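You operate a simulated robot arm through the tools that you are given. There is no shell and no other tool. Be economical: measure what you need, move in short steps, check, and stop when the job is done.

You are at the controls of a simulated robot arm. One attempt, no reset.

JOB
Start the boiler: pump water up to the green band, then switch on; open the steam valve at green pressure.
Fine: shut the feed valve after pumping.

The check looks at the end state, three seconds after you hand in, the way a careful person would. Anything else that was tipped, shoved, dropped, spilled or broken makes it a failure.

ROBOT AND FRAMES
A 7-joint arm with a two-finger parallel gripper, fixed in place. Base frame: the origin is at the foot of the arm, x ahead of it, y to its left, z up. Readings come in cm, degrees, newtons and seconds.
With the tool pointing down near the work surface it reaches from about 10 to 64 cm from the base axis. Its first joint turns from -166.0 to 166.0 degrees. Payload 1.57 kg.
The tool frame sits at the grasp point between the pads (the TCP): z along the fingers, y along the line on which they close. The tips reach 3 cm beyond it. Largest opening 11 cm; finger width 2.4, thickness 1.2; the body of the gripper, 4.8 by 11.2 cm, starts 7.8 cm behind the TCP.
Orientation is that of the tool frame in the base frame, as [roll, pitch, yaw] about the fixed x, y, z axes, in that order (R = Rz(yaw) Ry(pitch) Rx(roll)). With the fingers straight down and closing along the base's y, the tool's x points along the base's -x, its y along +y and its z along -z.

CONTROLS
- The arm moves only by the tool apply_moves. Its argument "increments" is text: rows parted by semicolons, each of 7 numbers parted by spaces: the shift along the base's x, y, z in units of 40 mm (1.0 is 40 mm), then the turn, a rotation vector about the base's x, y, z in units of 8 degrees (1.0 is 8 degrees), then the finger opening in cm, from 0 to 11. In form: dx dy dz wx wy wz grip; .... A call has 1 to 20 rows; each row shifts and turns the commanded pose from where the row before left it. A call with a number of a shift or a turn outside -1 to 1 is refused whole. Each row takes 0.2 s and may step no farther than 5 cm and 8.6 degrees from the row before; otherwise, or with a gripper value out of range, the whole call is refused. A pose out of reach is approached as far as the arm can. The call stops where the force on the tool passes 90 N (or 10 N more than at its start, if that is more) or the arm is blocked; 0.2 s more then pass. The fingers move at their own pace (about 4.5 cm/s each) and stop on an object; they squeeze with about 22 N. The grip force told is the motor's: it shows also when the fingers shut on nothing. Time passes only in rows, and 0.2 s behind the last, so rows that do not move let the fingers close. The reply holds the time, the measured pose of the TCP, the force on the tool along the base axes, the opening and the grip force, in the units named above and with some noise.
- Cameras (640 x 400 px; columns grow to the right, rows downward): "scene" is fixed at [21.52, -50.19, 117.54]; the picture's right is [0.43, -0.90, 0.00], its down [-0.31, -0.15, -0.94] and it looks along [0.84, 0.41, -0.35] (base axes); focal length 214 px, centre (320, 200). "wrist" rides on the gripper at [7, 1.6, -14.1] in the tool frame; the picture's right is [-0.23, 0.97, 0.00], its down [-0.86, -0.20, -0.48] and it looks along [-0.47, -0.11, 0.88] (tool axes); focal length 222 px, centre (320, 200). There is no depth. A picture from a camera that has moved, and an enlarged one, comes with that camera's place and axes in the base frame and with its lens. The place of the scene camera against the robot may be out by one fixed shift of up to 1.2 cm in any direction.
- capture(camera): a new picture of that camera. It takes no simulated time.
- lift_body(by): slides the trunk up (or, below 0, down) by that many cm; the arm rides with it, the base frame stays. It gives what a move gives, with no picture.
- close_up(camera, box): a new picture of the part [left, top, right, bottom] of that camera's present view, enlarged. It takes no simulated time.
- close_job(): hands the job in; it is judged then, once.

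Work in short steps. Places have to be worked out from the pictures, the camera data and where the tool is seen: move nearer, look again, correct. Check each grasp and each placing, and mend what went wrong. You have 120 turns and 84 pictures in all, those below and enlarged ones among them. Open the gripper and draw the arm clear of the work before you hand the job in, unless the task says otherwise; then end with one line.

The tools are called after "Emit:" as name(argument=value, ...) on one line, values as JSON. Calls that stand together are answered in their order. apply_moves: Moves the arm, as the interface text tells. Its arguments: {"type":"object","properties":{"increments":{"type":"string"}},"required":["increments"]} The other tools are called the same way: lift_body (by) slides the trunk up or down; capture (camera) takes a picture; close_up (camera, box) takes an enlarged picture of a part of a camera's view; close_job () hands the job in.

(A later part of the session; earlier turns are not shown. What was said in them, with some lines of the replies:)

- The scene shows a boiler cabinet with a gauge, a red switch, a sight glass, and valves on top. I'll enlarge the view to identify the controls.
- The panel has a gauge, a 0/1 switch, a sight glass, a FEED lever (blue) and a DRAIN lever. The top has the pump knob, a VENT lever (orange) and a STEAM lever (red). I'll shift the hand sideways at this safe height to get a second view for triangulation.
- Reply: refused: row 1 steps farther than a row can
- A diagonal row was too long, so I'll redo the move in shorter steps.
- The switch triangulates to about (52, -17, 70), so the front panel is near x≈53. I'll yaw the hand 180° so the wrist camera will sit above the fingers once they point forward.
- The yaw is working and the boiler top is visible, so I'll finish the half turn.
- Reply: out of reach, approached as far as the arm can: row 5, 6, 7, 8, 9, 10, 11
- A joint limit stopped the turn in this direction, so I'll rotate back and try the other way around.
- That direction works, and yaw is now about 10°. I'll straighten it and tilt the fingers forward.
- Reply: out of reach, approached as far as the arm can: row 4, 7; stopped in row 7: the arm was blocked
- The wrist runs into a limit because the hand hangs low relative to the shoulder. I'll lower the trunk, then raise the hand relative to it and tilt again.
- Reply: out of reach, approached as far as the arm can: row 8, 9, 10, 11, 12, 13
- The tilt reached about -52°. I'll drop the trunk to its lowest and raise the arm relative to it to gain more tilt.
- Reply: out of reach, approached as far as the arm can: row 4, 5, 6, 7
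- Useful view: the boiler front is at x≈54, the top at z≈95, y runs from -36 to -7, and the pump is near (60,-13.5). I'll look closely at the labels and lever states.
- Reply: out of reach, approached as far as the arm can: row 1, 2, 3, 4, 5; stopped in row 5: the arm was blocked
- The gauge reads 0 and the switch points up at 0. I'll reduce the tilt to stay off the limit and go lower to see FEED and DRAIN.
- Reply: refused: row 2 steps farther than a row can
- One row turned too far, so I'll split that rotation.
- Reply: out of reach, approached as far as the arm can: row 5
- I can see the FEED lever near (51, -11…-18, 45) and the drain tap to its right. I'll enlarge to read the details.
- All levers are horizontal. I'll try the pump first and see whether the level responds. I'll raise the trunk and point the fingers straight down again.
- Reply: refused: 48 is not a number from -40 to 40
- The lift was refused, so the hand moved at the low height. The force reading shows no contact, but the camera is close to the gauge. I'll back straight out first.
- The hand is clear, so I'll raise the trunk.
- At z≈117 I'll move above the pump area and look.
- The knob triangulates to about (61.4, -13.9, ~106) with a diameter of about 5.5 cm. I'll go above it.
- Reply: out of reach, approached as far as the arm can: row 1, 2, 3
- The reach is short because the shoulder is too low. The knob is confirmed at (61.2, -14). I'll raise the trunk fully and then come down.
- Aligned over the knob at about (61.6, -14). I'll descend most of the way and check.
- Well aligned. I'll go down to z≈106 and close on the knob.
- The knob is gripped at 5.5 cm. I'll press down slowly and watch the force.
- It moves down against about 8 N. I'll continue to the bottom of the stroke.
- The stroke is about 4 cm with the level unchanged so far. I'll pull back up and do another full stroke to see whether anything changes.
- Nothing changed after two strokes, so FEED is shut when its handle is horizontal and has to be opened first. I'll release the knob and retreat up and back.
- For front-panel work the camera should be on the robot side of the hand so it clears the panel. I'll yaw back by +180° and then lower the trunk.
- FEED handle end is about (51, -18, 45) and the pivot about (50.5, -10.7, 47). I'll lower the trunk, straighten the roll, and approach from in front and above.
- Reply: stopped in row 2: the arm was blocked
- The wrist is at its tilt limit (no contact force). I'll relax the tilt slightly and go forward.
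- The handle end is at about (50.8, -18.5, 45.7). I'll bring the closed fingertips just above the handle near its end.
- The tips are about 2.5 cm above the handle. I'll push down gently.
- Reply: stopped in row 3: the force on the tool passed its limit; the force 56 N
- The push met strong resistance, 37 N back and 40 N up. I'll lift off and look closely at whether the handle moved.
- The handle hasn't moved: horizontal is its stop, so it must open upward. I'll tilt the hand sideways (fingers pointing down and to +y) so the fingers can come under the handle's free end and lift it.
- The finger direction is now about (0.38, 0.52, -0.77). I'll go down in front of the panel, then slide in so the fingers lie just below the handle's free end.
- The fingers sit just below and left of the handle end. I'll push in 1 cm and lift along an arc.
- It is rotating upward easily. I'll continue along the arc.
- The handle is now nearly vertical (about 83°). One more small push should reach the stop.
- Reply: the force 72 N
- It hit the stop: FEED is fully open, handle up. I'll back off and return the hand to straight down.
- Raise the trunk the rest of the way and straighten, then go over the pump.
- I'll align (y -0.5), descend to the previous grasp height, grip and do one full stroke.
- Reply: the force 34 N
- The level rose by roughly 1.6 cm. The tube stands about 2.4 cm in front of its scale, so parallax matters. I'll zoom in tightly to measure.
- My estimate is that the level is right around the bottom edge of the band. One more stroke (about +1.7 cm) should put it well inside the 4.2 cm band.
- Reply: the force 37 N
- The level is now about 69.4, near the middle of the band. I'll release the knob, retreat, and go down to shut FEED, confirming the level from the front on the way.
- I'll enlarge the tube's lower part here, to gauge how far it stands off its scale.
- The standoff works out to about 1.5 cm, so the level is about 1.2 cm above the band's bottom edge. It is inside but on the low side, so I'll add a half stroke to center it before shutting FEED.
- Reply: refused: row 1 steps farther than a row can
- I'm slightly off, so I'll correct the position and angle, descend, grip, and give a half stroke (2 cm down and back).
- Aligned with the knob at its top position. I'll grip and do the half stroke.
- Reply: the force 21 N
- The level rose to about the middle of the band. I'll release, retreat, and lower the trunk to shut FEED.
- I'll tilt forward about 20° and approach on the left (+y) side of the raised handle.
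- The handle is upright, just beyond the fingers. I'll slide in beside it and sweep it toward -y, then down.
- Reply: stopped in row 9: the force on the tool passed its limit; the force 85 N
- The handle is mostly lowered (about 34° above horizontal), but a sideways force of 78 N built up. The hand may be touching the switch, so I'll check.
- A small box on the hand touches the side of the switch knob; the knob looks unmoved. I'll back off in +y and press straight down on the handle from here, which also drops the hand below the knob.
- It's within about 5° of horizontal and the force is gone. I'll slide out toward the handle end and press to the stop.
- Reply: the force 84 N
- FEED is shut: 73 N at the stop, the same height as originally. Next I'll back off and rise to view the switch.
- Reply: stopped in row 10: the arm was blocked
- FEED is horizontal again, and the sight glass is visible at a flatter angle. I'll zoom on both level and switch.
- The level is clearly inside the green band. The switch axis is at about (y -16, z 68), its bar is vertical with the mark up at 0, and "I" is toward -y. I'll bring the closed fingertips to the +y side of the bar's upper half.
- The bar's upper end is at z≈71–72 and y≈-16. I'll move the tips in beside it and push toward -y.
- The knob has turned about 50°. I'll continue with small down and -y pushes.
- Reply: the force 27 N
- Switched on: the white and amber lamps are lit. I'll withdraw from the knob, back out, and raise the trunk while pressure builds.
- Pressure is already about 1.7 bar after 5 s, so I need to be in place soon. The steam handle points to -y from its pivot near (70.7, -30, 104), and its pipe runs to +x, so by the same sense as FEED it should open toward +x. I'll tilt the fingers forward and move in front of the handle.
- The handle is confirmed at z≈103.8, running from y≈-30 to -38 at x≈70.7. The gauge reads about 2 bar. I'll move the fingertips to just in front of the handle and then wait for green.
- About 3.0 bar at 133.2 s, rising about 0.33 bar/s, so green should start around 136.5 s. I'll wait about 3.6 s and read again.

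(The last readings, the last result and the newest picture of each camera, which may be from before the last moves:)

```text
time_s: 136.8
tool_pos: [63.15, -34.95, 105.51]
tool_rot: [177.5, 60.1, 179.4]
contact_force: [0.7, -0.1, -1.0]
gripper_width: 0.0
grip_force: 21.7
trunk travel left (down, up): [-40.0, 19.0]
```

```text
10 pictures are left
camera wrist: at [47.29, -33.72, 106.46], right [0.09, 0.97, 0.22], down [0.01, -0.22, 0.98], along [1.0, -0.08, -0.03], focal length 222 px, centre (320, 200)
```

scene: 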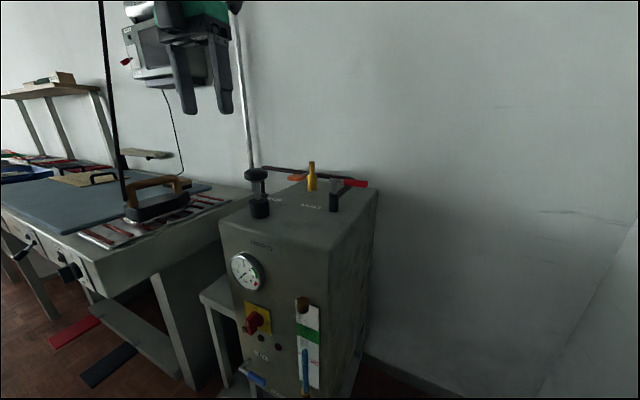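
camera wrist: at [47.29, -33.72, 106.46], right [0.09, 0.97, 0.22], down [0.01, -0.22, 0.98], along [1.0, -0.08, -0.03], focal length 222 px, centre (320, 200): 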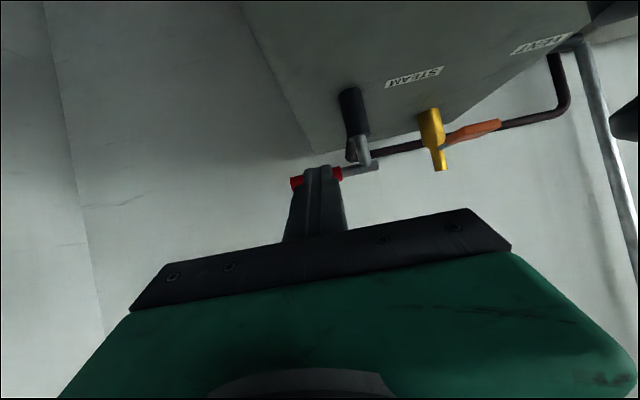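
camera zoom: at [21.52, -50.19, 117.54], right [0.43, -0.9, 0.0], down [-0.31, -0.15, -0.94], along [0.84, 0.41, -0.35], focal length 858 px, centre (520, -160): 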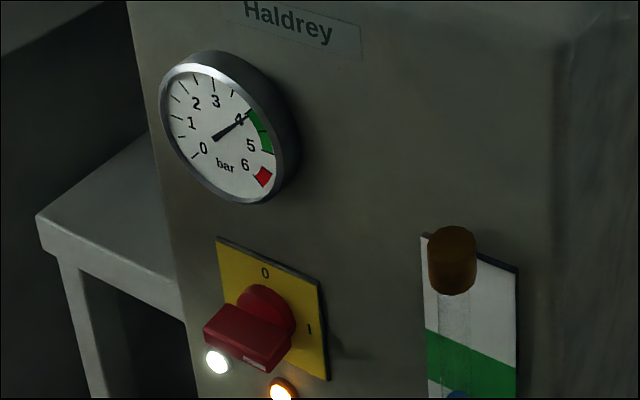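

Exactly 4 bar, at the start of green. I'll push the handle forward now.

Emit:
apply_moves(increments="0.9 0 0 0 0 0 0; 0.5 0 0 0 0 0 0; 0.4 0 0 0 0 0 0; 0 0 0 0 0 0 0")

Emit:
capture(camera="wrist")

```text
time_s: 137.8
tool_pos: [69.15, -35.27, 106.23]
tool_rot: [177.7, 60.5, 179.1]
contact_force: [-55.1, 0.0, -1.3]
gripper_width: 0.01
grip_force: 21.7
trunk travel left (down, up): [-40.0, 19.0]
```

```text
9 pictures are left
camera wrist: at [53.43, -33.98, 107.04], right [0.09, 0.97, 0.22], down [0.01, -0.22, 0.98], along [1.0, -0.09, -0.03], focal length 222 px, centre (320, 200)
```

wrist: 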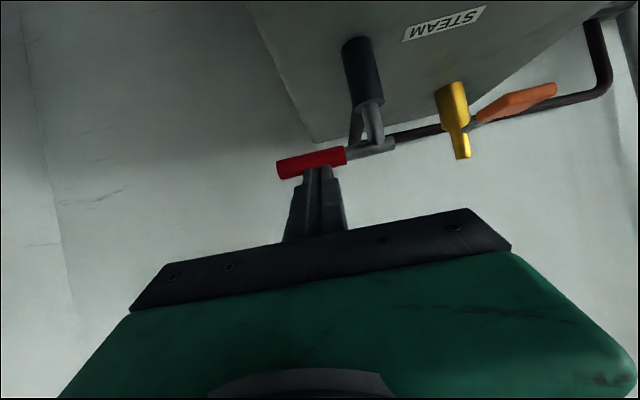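

The handle is at its stop in this direction (55 N with no motion), so it opens the other way, toward the robot. I'll lift over it and hook it from behind.

Emit:
apply_moves(increments="-0.4 0.1 0.6 0 0 0 0; 0 0.1 0.8 0 0.8 0 0; 0.7 0 0.2 0 0.5 0 0; 0.8 0 0 0 0 0 0; 0 0 -0.5 0 0 0 0")

Emit:
capture(camera="wrist")

```text
time_s: 139.0
tool_pos: [72.81, -34.21, 109.34]
tool_rot: [177.8, 49.8, 179.6]
contact_force: [0.1, -0.7, -1.4]
gripper_width: 0.01
grip_force: 20.2
out of reach, approached as far as the arm can: row 4
trunk travel left (down, up): [-40.0, 19.0]
```

```text
8 pictures are left
camera wrist: at [57.45, -33.02, 112.98], right [0.13, 0.97, 0.2], down [0.19, -0.22, 0.96], along [0.97, -0.08, -0.21], focal length 222 px, centre (320, 200)
```

wrist: 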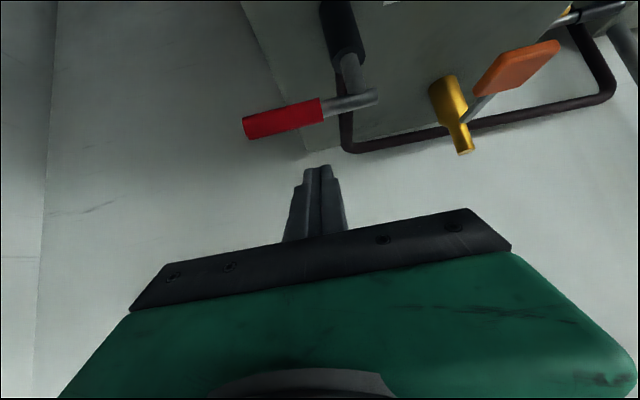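

The tips are above and just beyond the handle at x≈71.2. I'll drop behind it and pull toward the robot, following the arc.

Emit:
apply_moves(increments="0 -0.05 -0.87 0 0 0 0; -0.5 -0.1 0 0 0 0 0; -0.5 -0.1 0 0 0 0 0; -0.5 0 0 0 0 0 0; -0.5 0.3 0 0 0 0 0; -0.3 0.5 0 0 0 0 0")

Emit:
close_up(camera="scene", box=[210, 130, 390, 330])

```text
time_s: 140.4
tool_pos: [63.55, -31.98, 105.8]
tool_rot: [177.7, 49.8, 179.5]
contact_force: [-0.2, -0.6, -0.2]
gripper_width: 0.0
grip_force: 21.8
trunk travel left (down, up): [-40.0, 19.0]
```

```text
2.00 times, centred on (300, 230) of scene
camera zoom: at [21.52, -50.19, 117.54], right [0.43, -0.9, 0.0], down [-0.31, -0.15, -0.94], along [0.84, 0.41, -0.35], focal length 429 px, centre (360, 140)
```

zoom: 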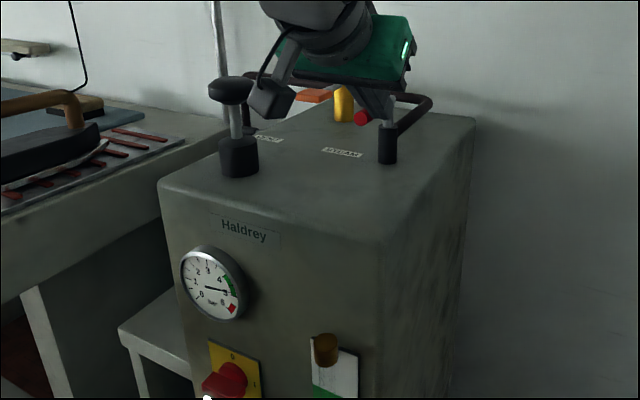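

The handle has swung toward the robot, and the gauge is about 4.9, in green. I'll check its angle.

Emit:
capture(camera="wrist")

```text
6 pictures are left
camera wrist: at [48.15, -30.79, 109.43], right [0.13, 0.97, 0.2], down [0.19, -0.22, 0.96], along [0.97, -0.08, -0.21], focal length 222 px, centre (320, 200)
```

wrist: 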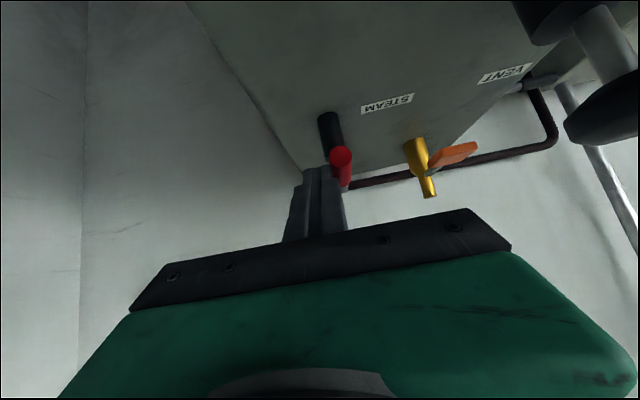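

It points straight at the robot (about 90°). I'll nudge gently to confirm the stop, then lift away.

Emit:
apply_moves(increments="0 0.15 0 0 0 0 0; 0 0.1 0 0 0 0 0")

```text
time_s: 141.0
tool_pos: [63.65, -31.76, 105.73]
tool_rot: [177.5, 49.7, 178.6]
contact_force: [-2.8, -34.1, -5.8]
gripper_width: 0.0
grip_force: 21.0
trunk travel left (down, up): [-40.0, 19.0]
```

At the stop (34 N), so the steam valve is fully open. I'll retreat up and back, opening the gripper, and check the gauge.

Emit:
apply_moves(increments="0 -0.25 0 0 0 0 0; 0 0 0.9 0 0 0 0; 0 0 0.9 0 0 0 2; -1 0 0.5 0 0 0 6; -1 0 0 0 0 0 8; -1 0 0 0 0 0 8; -1 0 0 0 0.5 0 8; -1 0 0 0 0.9 0 8; -0.8 0 0 0 0.9 0 8")

Emit:
capture(camera="scene")

```text
time_s: 143.0
tool_pos: [40.5, -31.86, 115.17]
tool_rot: [177.9, 31.3, 179.6]
contact_force: [0.2, -0.2, 0.7]
gripper_width: 7.99
grip_force: 0.3
trunk travel left (down, up): [-40.0, 19.0]
```

```text
5 pictures are left
```

scene: 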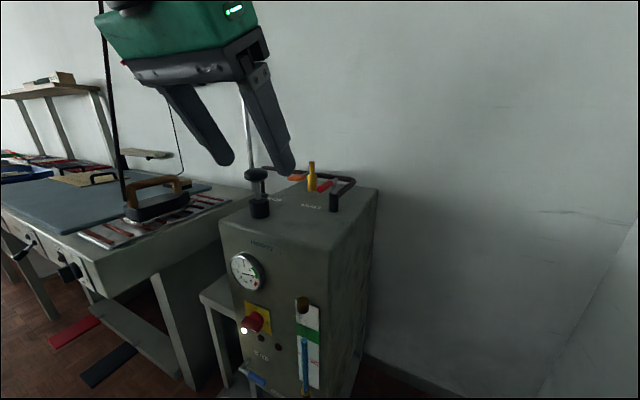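

The arm is clear. A last close look at gauge, lamps, level and levers.

Emit:
close_up(camera="scene", box=[215, 240, 345, 400])

```text
2.50 times, centred on (280, 320) of scene
camera zoom: at [21.52, -50.19, 117.54], right [0.43, -0.9, 0.0], down [-0.31, -0.15, -0.94], along [0.84, 0.41, -0.35], focal length 536 px, centre (420, -100)
```

zoom: 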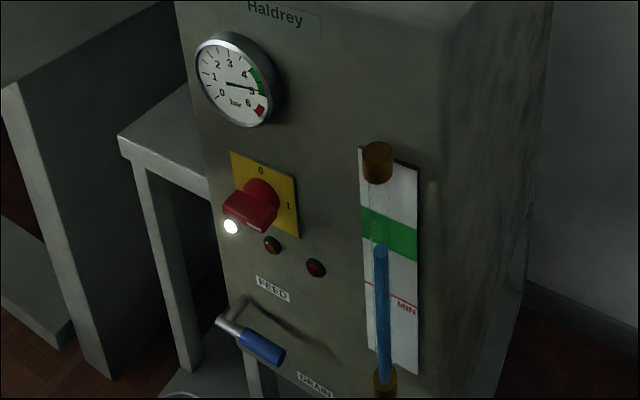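

Everything checks out:
- The gauge is steady at about 4.9 bar, in green, with the heater lamp cycling off.
- The switch is on and the level is in the band.
- FEED is shut, the steam valve is open, and the arm is clear with the gripper open.

I'm handing in the job.

Emit:
close_job()

```text
The job is handed in.
```

The boiler is running: water pumped into the green band, feed valve shut, switch on, and the steam valve opened at about 4.9 bar, in the green.
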